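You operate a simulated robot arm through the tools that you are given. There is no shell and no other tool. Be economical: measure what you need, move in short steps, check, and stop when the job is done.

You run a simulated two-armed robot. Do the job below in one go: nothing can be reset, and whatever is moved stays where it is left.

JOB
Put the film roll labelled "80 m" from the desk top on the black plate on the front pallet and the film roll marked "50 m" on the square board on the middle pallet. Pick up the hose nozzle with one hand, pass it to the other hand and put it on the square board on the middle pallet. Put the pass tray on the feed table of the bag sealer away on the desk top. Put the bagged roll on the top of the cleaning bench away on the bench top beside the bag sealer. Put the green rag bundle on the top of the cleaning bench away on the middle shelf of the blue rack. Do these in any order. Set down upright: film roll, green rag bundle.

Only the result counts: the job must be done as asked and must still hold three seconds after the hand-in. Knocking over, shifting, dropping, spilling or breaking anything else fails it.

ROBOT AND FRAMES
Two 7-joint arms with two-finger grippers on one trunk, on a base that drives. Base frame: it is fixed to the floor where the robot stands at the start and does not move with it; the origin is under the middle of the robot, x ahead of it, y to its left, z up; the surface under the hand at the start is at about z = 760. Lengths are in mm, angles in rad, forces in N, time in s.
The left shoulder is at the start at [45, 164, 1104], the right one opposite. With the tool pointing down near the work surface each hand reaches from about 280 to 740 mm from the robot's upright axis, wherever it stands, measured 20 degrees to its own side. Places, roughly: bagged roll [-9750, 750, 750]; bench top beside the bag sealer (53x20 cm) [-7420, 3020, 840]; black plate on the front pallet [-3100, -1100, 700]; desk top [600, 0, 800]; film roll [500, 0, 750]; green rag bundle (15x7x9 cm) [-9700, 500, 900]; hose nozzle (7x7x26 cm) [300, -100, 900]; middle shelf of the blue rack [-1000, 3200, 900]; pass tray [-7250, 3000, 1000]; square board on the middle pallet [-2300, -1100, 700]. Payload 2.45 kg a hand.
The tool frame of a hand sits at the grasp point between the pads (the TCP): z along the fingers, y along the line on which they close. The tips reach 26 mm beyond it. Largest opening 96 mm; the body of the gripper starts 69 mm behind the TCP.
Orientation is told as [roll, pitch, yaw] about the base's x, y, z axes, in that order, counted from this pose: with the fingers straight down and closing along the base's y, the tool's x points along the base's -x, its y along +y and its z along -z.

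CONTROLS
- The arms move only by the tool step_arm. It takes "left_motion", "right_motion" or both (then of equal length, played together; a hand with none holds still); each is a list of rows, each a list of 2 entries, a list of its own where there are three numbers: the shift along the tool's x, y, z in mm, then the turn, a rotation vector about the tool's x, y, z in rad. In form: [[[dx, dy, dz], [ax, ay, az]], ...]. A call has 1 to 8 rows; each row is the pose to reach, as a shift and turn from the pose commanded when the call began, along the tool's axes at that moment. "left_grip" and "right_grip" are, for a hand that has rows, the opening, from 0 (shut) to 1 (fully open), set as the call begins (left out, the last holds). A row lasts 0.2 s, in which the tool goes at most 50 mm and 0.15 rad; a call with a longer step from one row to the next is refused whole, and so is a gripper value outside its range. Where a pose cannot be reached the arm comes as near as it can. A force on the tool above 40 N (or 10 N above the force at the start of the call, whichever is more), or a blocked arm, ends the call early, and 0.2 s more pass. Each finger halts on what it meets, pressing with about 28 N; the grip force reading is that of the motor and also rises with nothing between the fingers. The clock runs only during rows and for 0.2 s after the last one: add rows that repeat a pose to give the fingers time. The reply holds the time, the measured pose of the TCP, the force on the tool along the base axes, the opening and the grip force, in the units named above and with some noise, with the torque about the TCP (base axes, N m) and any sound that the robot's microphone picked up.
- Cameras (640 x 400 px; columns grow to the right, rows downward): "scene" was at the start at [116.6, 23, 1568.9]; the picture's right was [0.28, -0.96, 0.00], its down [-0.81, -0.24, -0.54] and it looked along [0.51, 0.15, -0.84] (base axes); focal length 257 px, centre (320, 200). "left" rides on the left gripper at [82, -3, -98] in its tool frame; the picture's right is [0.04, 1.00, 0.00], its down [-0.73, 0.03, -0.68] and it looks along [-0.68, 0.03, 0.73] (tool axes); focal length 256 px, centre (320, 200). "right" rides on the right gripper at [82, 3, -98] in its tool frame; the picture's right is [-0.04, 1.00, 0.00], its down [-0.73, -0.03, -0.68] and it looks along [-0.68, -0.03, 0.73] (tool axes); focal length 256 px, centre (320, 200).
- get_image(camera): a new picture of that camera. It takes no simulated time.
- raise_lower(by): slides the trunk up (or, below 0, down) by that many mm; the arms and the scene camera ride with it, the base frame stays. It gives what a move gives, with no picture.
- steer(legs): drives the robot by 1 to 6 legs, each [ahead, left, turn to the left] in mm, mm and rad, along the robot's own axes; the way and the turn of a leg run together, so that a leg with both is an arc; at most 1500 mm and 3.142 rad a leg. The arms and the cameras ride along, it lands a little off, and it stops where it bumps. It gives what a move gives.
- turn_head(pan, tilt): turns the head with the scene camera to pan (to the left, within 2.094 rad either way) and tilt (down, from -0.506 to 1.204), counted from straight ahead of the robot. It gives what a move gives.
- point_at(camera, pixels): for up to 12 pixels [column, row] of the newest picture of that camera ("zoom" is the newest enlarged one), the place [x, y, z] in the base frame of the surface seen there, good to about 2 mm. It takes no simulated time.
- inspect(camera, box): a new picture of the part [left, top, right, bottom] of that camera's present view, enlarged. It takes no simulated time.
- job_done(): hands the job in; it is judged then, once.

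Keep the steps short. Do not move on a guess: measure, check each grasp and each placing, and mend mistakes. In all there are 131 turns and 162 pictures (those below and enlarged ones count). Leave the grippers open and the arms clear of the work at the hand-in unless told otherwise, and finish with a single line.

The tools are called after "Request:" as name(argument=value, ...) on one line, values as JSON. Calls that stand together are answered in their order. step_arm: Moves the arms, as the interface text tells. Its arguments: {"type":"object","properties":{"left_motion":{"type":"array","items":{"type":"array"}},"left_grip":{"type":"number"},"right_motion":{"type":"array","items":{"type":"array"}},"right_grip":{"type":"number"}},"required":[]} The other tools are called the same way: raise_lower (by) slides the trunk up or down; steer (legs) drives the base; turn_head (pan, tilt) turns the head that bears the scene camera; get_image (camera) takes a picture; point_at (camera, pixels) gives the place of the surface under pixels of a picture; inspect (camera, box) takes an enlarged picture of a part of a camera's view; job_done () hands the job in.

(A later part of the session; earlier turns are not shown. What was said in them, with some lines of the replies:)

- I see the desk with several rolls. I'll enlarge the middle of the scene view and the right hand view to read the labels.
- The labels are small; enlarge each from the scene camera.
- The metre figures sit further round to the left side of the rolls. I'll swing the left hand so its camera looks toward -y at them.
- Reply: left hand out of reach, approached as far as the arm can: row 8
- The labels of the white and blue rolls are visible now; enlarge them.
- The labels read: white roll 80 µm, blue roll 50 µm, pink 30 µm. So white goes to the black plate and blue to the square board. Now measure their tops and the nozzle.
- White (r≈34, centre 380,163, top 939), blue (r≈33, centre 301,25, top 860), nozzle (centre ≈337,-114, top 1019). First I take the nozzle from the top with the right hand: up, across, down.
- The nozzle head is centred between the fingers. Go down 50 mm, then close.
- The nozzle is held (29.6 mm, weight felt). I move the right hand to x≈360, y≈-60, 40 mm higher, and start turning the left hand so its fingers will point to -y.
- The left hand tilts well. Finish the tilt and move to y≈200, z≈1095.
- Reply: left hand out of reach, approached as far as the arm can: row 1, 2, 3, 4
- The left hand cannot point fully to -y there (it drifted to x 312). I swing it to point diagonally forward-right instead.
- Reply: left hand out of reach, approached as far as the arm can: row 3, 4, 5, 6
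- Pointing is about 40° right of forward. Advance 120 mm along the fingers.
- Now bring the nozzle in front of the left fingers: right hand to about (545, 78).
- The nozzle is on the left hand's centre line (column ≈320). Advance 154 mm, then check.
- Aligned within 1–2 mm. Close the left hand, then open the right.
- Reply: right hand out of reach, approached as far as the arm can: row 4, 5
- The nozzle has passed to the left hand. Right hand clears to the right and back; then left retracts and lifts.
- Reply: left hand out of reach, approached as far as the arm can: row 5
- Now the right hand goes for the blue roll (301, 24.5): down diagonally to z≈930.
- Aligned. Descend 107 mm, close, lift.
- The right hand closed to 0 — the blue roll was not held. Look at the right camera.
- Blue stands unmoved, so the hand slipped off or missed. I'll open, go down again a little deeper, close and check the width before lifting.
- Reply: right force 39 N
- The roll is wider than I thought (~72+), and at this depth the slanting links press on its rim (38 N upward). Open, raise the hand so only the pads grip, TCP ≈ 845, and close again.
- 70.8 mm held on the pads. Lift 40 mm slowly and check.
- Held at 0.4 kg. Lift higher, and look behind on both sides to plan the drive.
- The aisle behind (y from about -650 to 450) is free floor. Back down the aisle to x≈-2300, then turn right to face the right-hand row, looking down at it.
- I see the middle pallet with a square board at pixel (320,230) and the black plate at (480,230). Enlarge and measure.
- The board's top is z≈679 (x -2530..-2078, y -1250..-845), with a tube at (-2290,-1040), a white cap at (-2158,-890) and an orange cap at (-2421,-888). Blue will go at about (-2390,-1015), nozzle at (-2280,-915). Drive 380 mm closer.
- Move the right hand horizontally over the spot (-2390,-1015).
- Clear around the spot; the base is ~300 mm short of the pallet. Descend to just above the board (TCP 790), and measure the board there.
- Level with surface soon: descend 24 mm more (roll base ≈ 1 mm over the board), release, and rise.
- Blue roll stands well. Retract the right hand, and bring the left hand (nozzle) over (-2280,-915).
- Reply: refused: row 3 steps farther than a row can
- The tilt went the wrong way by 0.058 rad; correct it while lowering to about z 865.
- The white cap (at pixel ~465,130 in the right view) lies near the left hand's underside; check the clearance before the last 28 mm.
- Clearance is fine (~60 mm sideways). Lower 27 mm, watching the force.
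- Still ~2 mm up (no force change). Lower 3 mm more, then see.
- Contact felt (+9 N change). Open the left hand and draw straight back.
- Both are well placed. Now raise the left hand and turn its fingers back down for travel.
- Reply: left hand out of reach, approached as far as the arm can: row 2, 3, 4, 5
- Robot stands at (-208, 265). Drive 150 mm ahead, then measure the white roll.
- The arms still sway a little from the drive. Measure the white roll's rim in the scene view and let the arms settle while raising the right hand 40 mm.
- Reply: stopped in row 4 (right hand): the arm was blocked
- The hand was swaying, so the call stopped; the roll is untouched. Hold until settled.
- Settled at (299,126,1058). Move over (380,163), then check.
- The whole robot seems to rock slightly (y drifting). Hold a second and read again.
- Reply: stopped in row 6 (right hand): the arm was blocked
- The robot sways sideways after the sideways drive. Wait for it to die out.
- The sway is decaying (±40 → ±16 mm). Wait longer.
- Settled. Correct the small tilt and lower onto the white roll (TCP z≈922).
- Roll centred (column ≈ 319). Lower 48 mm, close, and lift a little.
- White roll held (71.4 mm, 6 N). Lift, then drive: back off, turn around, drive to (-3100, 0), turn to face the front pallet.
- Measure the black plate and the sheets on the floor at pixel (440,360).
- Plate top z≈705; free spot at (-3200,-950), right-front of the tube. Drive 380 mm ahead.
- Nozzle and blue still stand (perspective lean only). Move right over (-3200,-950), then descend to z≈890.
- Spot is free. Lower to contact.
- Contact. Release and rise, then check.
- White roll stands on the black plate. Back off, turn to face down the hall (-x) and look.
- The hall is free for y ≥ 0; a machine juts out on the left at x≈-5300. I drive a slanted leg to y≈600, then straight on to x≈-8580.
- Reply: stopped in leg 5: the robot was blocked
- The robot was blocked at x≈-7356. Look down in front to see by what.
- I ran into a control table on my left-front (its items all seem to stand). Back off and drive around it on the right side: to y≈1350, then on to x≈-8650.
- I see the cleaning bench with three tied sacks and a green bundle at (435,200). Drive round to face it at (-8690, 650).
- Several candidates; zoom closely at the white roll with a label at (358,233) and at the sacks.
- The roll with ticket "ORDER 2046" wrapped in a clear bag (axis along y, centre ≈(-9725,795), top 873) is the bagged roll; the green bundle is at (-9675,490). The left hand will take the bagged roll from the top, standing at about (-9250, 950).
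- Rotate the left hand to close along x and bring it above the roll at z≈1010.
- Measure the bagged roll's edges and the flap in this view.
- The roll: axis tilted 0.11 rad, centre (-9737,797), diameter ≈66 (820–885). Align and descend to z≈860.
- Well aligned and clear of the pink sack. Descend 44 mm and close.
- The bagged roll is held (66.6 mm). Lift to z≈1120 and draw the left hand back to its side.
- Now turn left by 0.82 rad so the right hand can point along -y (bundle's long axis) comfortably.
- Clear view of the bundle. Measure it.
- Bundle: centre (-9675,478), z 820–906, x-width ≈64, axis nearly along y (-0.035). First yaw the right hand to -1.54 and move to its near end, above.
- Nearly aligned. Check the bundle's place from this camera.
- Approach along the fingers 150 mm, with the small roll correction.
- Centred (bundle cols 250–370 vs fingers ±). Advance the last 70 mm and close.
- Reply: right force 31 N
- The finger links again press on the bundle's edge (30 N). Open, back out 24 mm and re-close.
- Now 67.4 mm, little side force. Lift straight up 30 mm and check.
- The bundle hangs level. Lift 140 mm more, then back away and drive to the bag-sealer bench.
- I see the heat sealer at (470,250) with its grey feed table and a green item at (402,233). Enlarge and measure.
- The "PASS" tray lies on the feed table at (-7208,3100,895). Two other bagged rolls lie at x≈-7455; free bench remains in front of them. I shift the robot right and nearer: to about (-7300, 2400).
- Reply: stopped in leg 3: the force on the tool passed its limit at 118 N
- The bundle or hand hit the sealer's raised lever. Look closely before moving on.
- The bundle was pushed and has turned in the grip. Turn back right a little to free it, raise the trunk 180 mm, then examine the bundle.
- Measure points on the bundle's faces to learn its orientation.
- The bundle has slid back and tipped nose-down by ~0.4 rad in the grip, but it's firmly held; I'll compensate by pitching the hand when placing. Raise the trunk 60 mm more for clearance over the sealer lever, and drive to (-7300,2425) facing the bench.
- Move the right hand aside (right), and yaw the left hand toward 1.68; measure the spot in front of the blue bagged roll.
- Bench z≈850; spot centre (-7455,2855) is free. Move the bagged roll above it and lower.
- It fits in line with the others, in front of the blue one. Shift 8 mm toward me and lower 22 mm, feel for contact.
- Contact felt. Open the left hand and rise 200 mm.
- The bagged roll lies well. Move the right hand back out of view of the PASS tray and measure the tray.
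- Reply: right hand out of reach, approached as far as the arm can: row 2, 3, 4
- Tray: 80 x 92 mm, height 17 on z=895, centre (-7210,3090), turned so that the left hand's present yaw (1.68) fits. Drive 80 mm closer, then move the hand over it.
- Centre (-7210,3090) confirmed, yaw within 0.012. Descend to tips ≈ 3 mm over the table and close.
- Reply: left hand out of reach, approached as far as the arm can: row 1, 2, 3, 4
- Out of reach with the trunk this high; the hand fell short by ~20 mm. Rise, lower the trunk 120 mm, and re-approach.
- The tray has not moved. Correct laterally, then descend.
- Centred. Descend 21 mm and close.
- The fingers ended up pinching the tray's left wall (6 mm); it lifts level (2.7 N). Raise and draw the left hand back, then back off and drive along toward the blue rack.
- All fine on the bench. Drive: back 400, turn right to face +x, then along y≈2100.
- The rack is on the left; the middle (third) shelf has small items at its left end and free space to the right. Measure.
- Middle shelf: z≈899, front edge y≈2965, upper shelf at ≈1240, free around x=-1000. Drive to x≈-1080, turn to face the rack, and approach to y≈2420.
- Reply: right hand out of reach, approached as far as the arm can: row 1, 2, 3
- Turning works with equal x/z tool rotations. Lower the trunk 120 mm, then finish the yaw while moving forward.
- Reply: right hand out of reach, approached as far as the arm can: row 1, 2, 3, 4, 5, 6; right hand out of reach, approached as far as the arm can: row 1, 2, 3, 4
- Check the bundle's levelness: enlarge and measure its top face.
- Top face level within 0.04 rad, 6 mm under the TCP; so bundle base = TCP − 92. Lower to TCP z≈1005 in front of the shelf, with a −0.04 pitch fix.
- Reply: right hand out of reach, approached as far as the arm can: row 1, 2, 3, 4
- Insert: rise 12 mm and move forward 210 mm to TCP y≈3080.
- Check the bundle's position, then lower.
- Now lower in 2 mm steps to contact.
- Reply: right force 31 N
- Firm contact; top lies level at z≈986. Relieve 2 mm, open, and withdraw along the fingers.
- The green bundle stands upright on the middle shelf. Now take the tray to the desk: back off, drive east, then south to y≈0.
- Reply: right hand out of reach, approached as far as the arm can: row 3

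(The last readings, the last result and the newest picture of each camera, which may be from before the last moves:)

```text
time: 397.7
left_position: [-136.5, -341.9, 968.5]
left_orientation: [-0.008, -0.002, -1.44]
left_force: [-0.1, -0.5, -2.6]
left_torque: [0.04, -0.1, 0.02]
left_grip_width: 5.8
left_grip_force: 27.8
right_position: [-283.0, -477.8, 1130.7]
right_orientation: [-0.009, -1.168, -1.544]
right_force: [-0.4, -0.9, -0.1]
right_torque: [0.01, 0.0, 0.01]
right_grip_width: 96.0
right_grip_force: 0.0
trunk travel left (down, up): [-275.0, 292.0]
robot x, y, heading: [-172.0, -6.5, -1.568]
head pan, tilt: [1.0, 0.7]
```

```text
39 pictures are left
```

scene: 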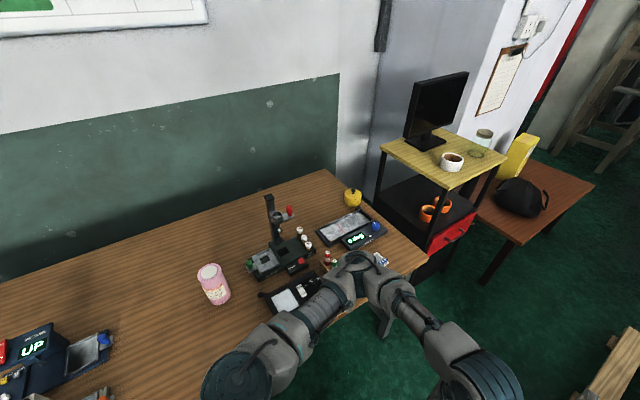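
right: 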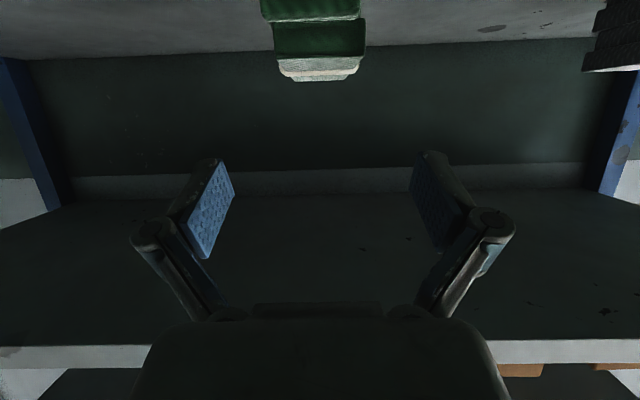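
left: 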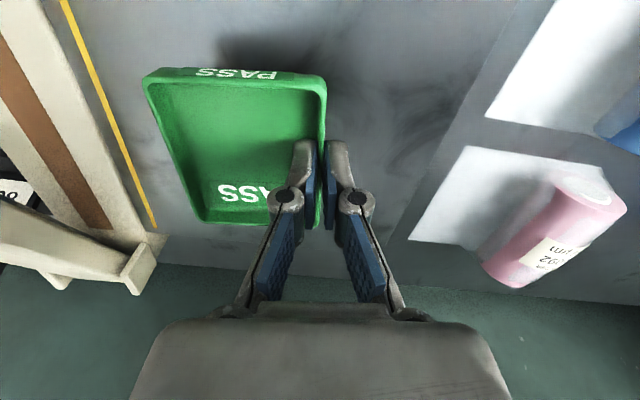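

Check the tall post's height before turning toward the desk.

Request:
point_at(camera="scene", pixels=[[268, 198], [272, 230], [215, 265], [245, 320], [130, 300], [160, 330], [100, 340], [352, 195]])

Request:
steer(legs=[[0, 0, 1.57]])

Request:
turn_head(pan=0.2, tilt=1.0)

Request:
get_image(camera="scene")

```text
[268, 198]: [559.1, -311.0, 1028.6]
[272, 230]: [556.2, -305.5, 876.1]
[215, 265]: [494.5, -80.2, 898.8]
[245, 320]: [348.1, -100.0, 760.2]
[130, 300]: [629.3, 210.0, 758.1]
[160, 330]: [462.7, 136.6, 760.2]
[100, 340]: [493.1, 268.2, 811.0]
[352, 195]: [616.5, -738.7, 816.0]
```

```text
time: 401.9
left_position: [160.8, 34.8, 968.0]
left_orientation: [-0.008, 0.0, 0.126]
left_force: [-0.3, -0.9, -3.1]
left_torque: [0.07, 0.06, 0.02]
left_grip_width: 6.1
left_grip_force: 27.9
right_position: [296.7, -112.2, 1130.0]
right_orientation: [-0.009, -1.168, 0.025]
right_force: [-0.3, -0.6, -0.6]
right_torque: [0.02, 0.03, 0.03]
right_grip_width: 96.0
right_grip_force: 0.1
trunk travel left (down, up): [-275.0, 292.0]
robot x, y, heading: [-179.4, -4.5, 0.004]
head pan, tilt: [1.0, 0.7]
```

```text
time: 403.1
left_position: [157.7, 35.0, 969.8]
left_orientation: [-0.009, -0.005, 0.128]
left_force: [-0.1, 0.7, -2.5]
left_torque: [0.07, 0.03, 0.01]
left_grip_width: 5.9
left_grip_force: 28.0
right_position: [292.1, -113.4, 1130.7]
right_orientation: [-0.009, -1.171, 0.025]
right_force: [-0.3, -0.5, -0.5]
right_torque: [0.01, 0.01, 0.0]
right_grip_width: 95.9
right_grip_force: 0.2
trunk travel left (down, up): [-275.0, 292.0]
robot x, y, heading: [-179.7, -5.8, 0.004]
head pan, tilt: [0.201, 1.0]
```

```text
38 pictures are left
```

scene: 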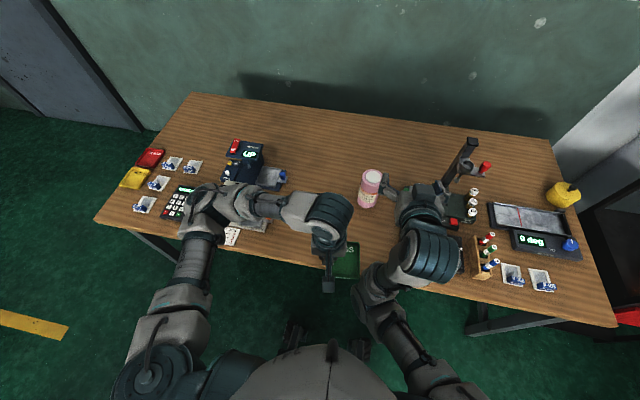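

Desk spot: TCP to (370,140), tray centre ≈(365,100), free since the rolls are gone. Move over it.

Request:
step_arm(left_motion=[[[-45, 15, 0], [0, 0, 0]], [[-90, 31, 0], [0, 0, 0]], [[-135, 46, 0], [0, 0, 0]], [[-180, 62, 0], [0, 0, 0]], [[-224, 77, 0], [0, 0, 0]], [[-224, 77, 45], [0, 0, 0]], [[-224, 77, 90], [0, 0, 0]], [[-224, 77, 90], [0, 0, 0]]])

Request:
get_image(camera="left")

Request:
get_image(camera="scene")

```text
time: 404.9
left_position: [372.0, 137.3, 880.0]
left_orientation: [-0.008, -0.007, 0.123]
left_force: [-0.3, 0.0, -2.5]
left_torque: [0.08, -0.04, -0.02]
left_grip_width: 5.8
left_grip_force: 28.1
right_position: [291.8, -112.3, 1131.6]
right_orientation: [-0.01, -1.173, 0.023]
right_force: [0.4, -0.5, -0.3]
right_torque: [0.0, -0.01, 0.0]
right_grip_width: 95.9
right_grip_force: 0.1
trunk travel left (down, up): [-275.0, 292.0]
robot x, y, heading: [-178.0, -3.7, -0.002]
head pan, tilt: [0.201, 1.0]
```

```text
37 pictures are left
```

left: 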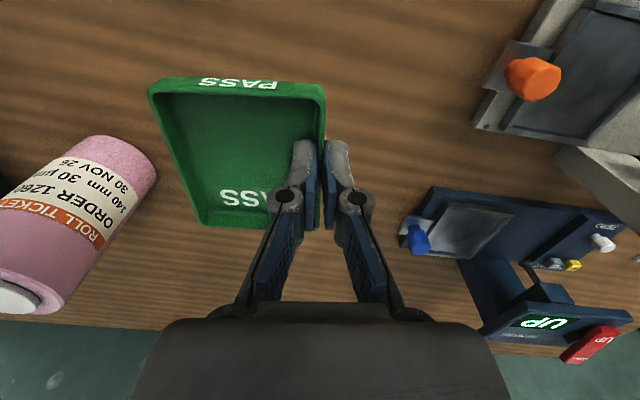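

```text
36 pictures are left
```

scene: 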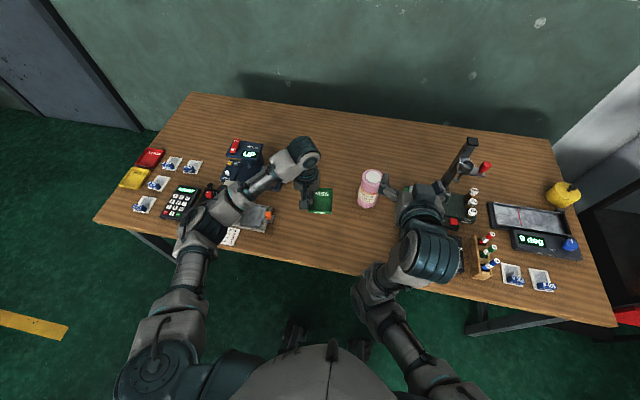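

Check the forearm's height above the devices, and the tray.

Request:
point_at(camera="scene", pixels=[[215, 205], [240, 190], [270, 170], [245, 150], [210, 190], [228, 165], [235, 200], [200, 225], [322, 200], [325, 211]])

Request:
step_arm(left_motion=[[[0, 0, 35], [0, 0, 0]], [[0, 0, 70], [0, 0, 0]], [[0, 0, 84], [0, 0, 0]], [[0, 0, 84], [0, 0, 0]]])

Request:
get_image(camera="left")

```text
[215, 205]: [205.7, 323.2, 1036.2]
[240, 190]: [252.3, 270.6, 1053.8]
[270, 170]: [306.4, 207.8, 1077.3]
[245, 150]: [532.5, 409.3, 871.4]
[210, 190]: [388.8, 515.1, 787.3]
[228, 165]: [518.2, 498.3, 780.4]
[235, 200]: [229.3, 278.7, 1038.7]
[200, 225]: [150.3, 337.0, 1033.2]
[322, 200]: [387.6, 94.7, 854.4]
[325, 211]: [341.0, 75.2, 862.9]
```

```text
time: 405.9
left_position: [372.9, 138.6, 795.9]
left_orientation: [-0.009, -0.005, 0.126]
left_force: [-0.5, 0.9, -1.8]
left_torque: [0.1, 0.05, 0.01]
left_grip_width: 5.9
left_grip_force: 28.2
right_position: [294.2, -113.2, 1131.9]
right_orientation: [-0.01, -1.172, 0.025]
right_force: [-0.5, 0.7, 0.1]
right_torque: [-0.01, 0.01, 0.0]
right_grip_width: 96.1
right_grip_force: 0.1
trunk travel left (down, up): [-275.0, 292.0]
robot x, y, heading: [-176.1, -2.1, 0.0]
head pan, tilt: [0.201, 1.0]
```

```text
35 pictures are left
```

left: 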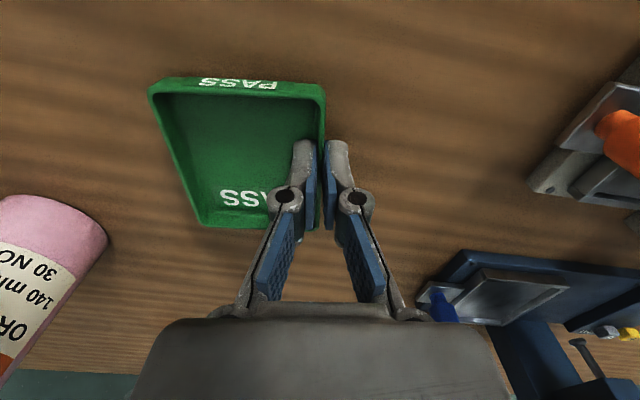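

Lower the last ~7 mm to contact.

Request:
step_arm(left_motion=[[[0, 0, 3], [0, 0, 0]], [[0, 0, 5], [0, 0, 0]]])

Request:
step_arm(left_motion=[[[0, 0, 1.5], [0, 0, 0]], [[0, 0, 2.5], [0, 0, 0]]])

Request:
inspect(camera="scene", box=[280, 160, 380, 240])

```text
time: 406.5
left_position: [372.3, 138.2, 791.5]
left_orientation: [-0.008, -0.006, 0.124]
left_force: [-1.0, 0.9, -1.7]
left_torque: [0.12, 0.05, 0.03]
left_grip_width: 6.2
left_grip_force: 27.9
right_position: [292.4, -112.7, 1130.9]
right_orientation: [-0.009, -1.171, 0.022]
right_force: [0.1, -0.5, -0.3]
right_torque: [-0.01, 0.01, 0.01]
right_grip_width: 95.9
right_grip_force: 0.1
trunk travel left (down, up): [-275.0, 292.0]
robot x, y, heading: [-177.8, -7.0, 0.0]
head pan, tilt: [0.201, 1.0]
```

```text
time: 407.1
left_position: [372.6, 138.8, 789.3]
left_orientation: [-0.009, -0.008, 0.126]
left_force: [1.8, 1.0, 7.8]
left_torque: [0.01, 0.4, -0.04]
left_grip_width: 6.1
left_grip_force: 28.5
right_position: [292.1, -112.8, 1131.9]
right_orientation: [-0.008, -1.173, 0.027]
right_force: [-0.5, 0.1, 0.3]
right_torque: [-0.02, 0.01, -0.02]
right_grip_width: 96.0
right_grip_force: 0.1
trunk travel left (down, up): [-275.0, 292.0]
robot x, y, heading: [-174.4, -3.6, -0.003]
head pan, tilt: [0.201, 1.0]
```

```text
5.00 times, centred on (330, 200) of scene
```

zoom: 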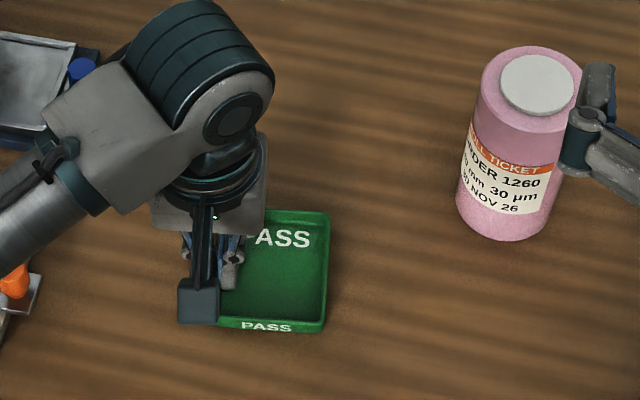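

Contact felt. Open only part-way (40 %), rise, then open fully once clear.

Request:
step_arm(left_motion=[[[0, 0, 0], [0, 0, 0]], [[0, 0, 0], [0, 0, 0]], [[0, 0, -20], [0, 0, 0]], [[0, 0, -60], [0, 0, 0]], [[0, 0, -105], [0, 0, 0]], [[0, 0, -150], [0, 0, 0]], [[0, 0, -190], [0, 0, 0]]], left_grip=0.4)

Request:
step_arm(left_motion=[[[40, 0, -20], [0, 0, 0]], [[80, 0, -40], [0, 0, 0]], [[120, 0, -60], [0, 0, 0]], [[120, 0, -60], [0, 0, 0]]], left_grip=1)

Request:
get_image(camera="scene")

```text
time: 408.7
left_position: [368.7, 140.4, 978.9]
left_orientation: [-0.008, -0.006, 0.125]
left_force: [-0.1, -0.4, 0.4]
left_torque: [0.01, 0.01, 0.02]
left_grip_width: 38.3
left_grip_force: 0.0
right_position: [292.5, -112.6, 1131.4]
right_orientation: [-0.009, -1.171, 0.024]
right_force: [-0.1, -0.5, -0.2]
right_torque: [-0.06, -0.01, 0.03]
right_grip_width: 96.1
right_grip_force: 0.1
trunk travel left (down, up): [-275.0, 292.0]
robot x, y, heading: [-175.9, -3.1, 0.005]
head pan, tilt: [0.201, 1.0]
```

```text
time: 409.7
left_position: [250.2, 125.8, 1037.8]
left_orientation: [-0.009, -0.003, 0.126]
left_force: [1.1, 0.3, 0.1]
left_torque: [0.0, 0.01, 0.04]
left_grip_width: 96.0
left_grip_force: 0.0
right_position: [293.5, -112.8, 1131.2]
right_orientation: [-0.009, -1.171, 0.025]
right_force: [0.2, 0.5, 0.7]
right_torque: [-0.02, 0.0, 0.02]
right_grip_width: 95.8
right_grip_force: 0.1
trunk travel left (down, up): [-275.0, 292.0]
robot x, y, heading: [-176.7, -5.7, 0.003]
head pan, tilt: [0.201, 1.0]
```

```text
33 pictures are left
```

scene: 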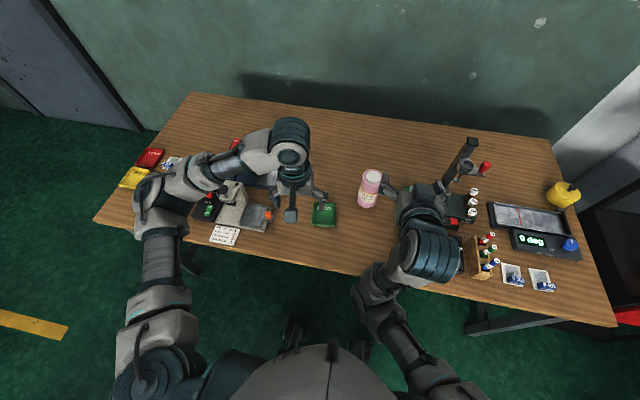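

The tray lies on the desk. Back away from the desk and take a last look at the pallets.

Request:
steer(legs=[[-450, 0, 0]])

Request:
turn_head(pan=-2.09, tilt=0.5)

Request:
get_image(camera="scene")

Request:
inspect(camera="scene", box=[400, 110, 640, 260])

```text
time: 412.4
left_position: [-204.8, 125.6, 1039.0]
left_orientation: [-0.008, -0.005, 0.124]
left_force: [-0.2, -0.3, -0.8]
left_torque: [-0.03, 0.0, -0.03]
left_grip_width: 95.6
left_grip_force: 0.0
right_position: [-161.3, -114.1, 1131.0]
right_orientation: [-0.009, -1.171, 0.025]
right_force: [-0.1, -0.5, -0.9]
right_torque: [-0.02, 0.01, 0.0]
right_grip_width: 96.0
right_grip_force: 0.1
trunk travel left (down, up): [-275.0, 292.0]
robot x, y, heading: [-629.9, -6.1, 0.004]
head pan, tilt: [0.201, 1.0]
```

```text
time: 414.5
left_position: [-208.6, 124.6, 1040.1]
left_orientation: [-0.007, -0.008, 0.125]
left_force: [0.1, 0.1, -0.2]
left_torque: [-0.01, 0.01, 0.01]
left_grip_width: 95.9
left_grip_force: 0.0
right_position: [-165.4, -113.3, 1132.3]
right_orientation: [-0.01, -1.176, 0.024]
right_force: [0.5, 0.2, -0.3]
right_torque: [-0.04, -0.01, 0.0]
right_grip_width: 96.0
right_grip_force: 0.1
trunk travel left (down, up): [-275.0, 292.0]
robot x, y, heading: [-631.1, -3.9, 0.004]
head pan, tilt: [-2.089, 0.499]
```

```text
32 pictures are left
```

scene: 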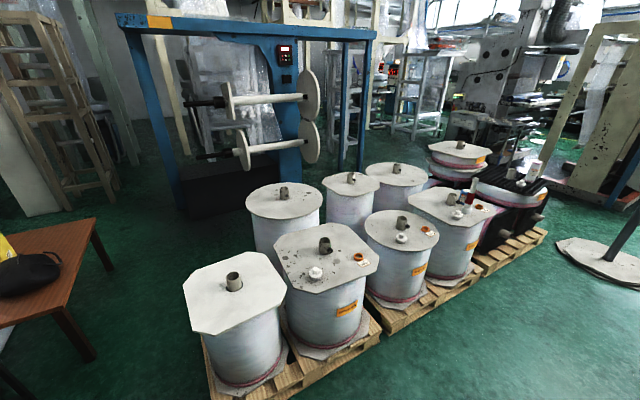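

```text
2.67 times, centred on (520, 185) of scene
```

zoom: 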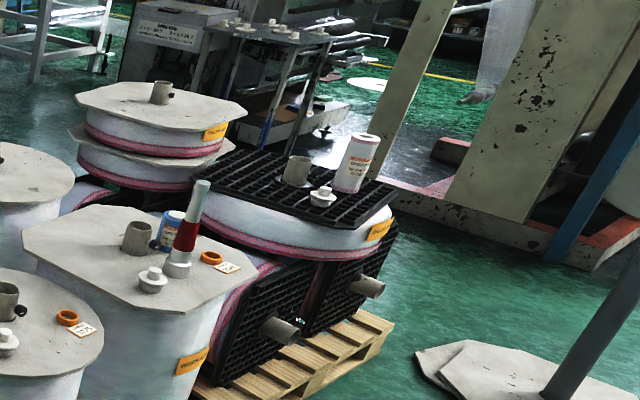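

Nozzle, blue roll and white roll all stand where they were set; grippers are open and the arms clear. Hand in.

Request:
job_done()

```text
The job is handed in.
```

The job is handed in: all six items are where you asked and the rolls and rag bundle are upright, but I bumped the blue control table once and knocked the held rag bundle against the bag sealer's lever (118 N). Nothing visibly fell or shifted. I read "80 m" and "50 m" as the rolls' 80 µm and 50 µm labels.
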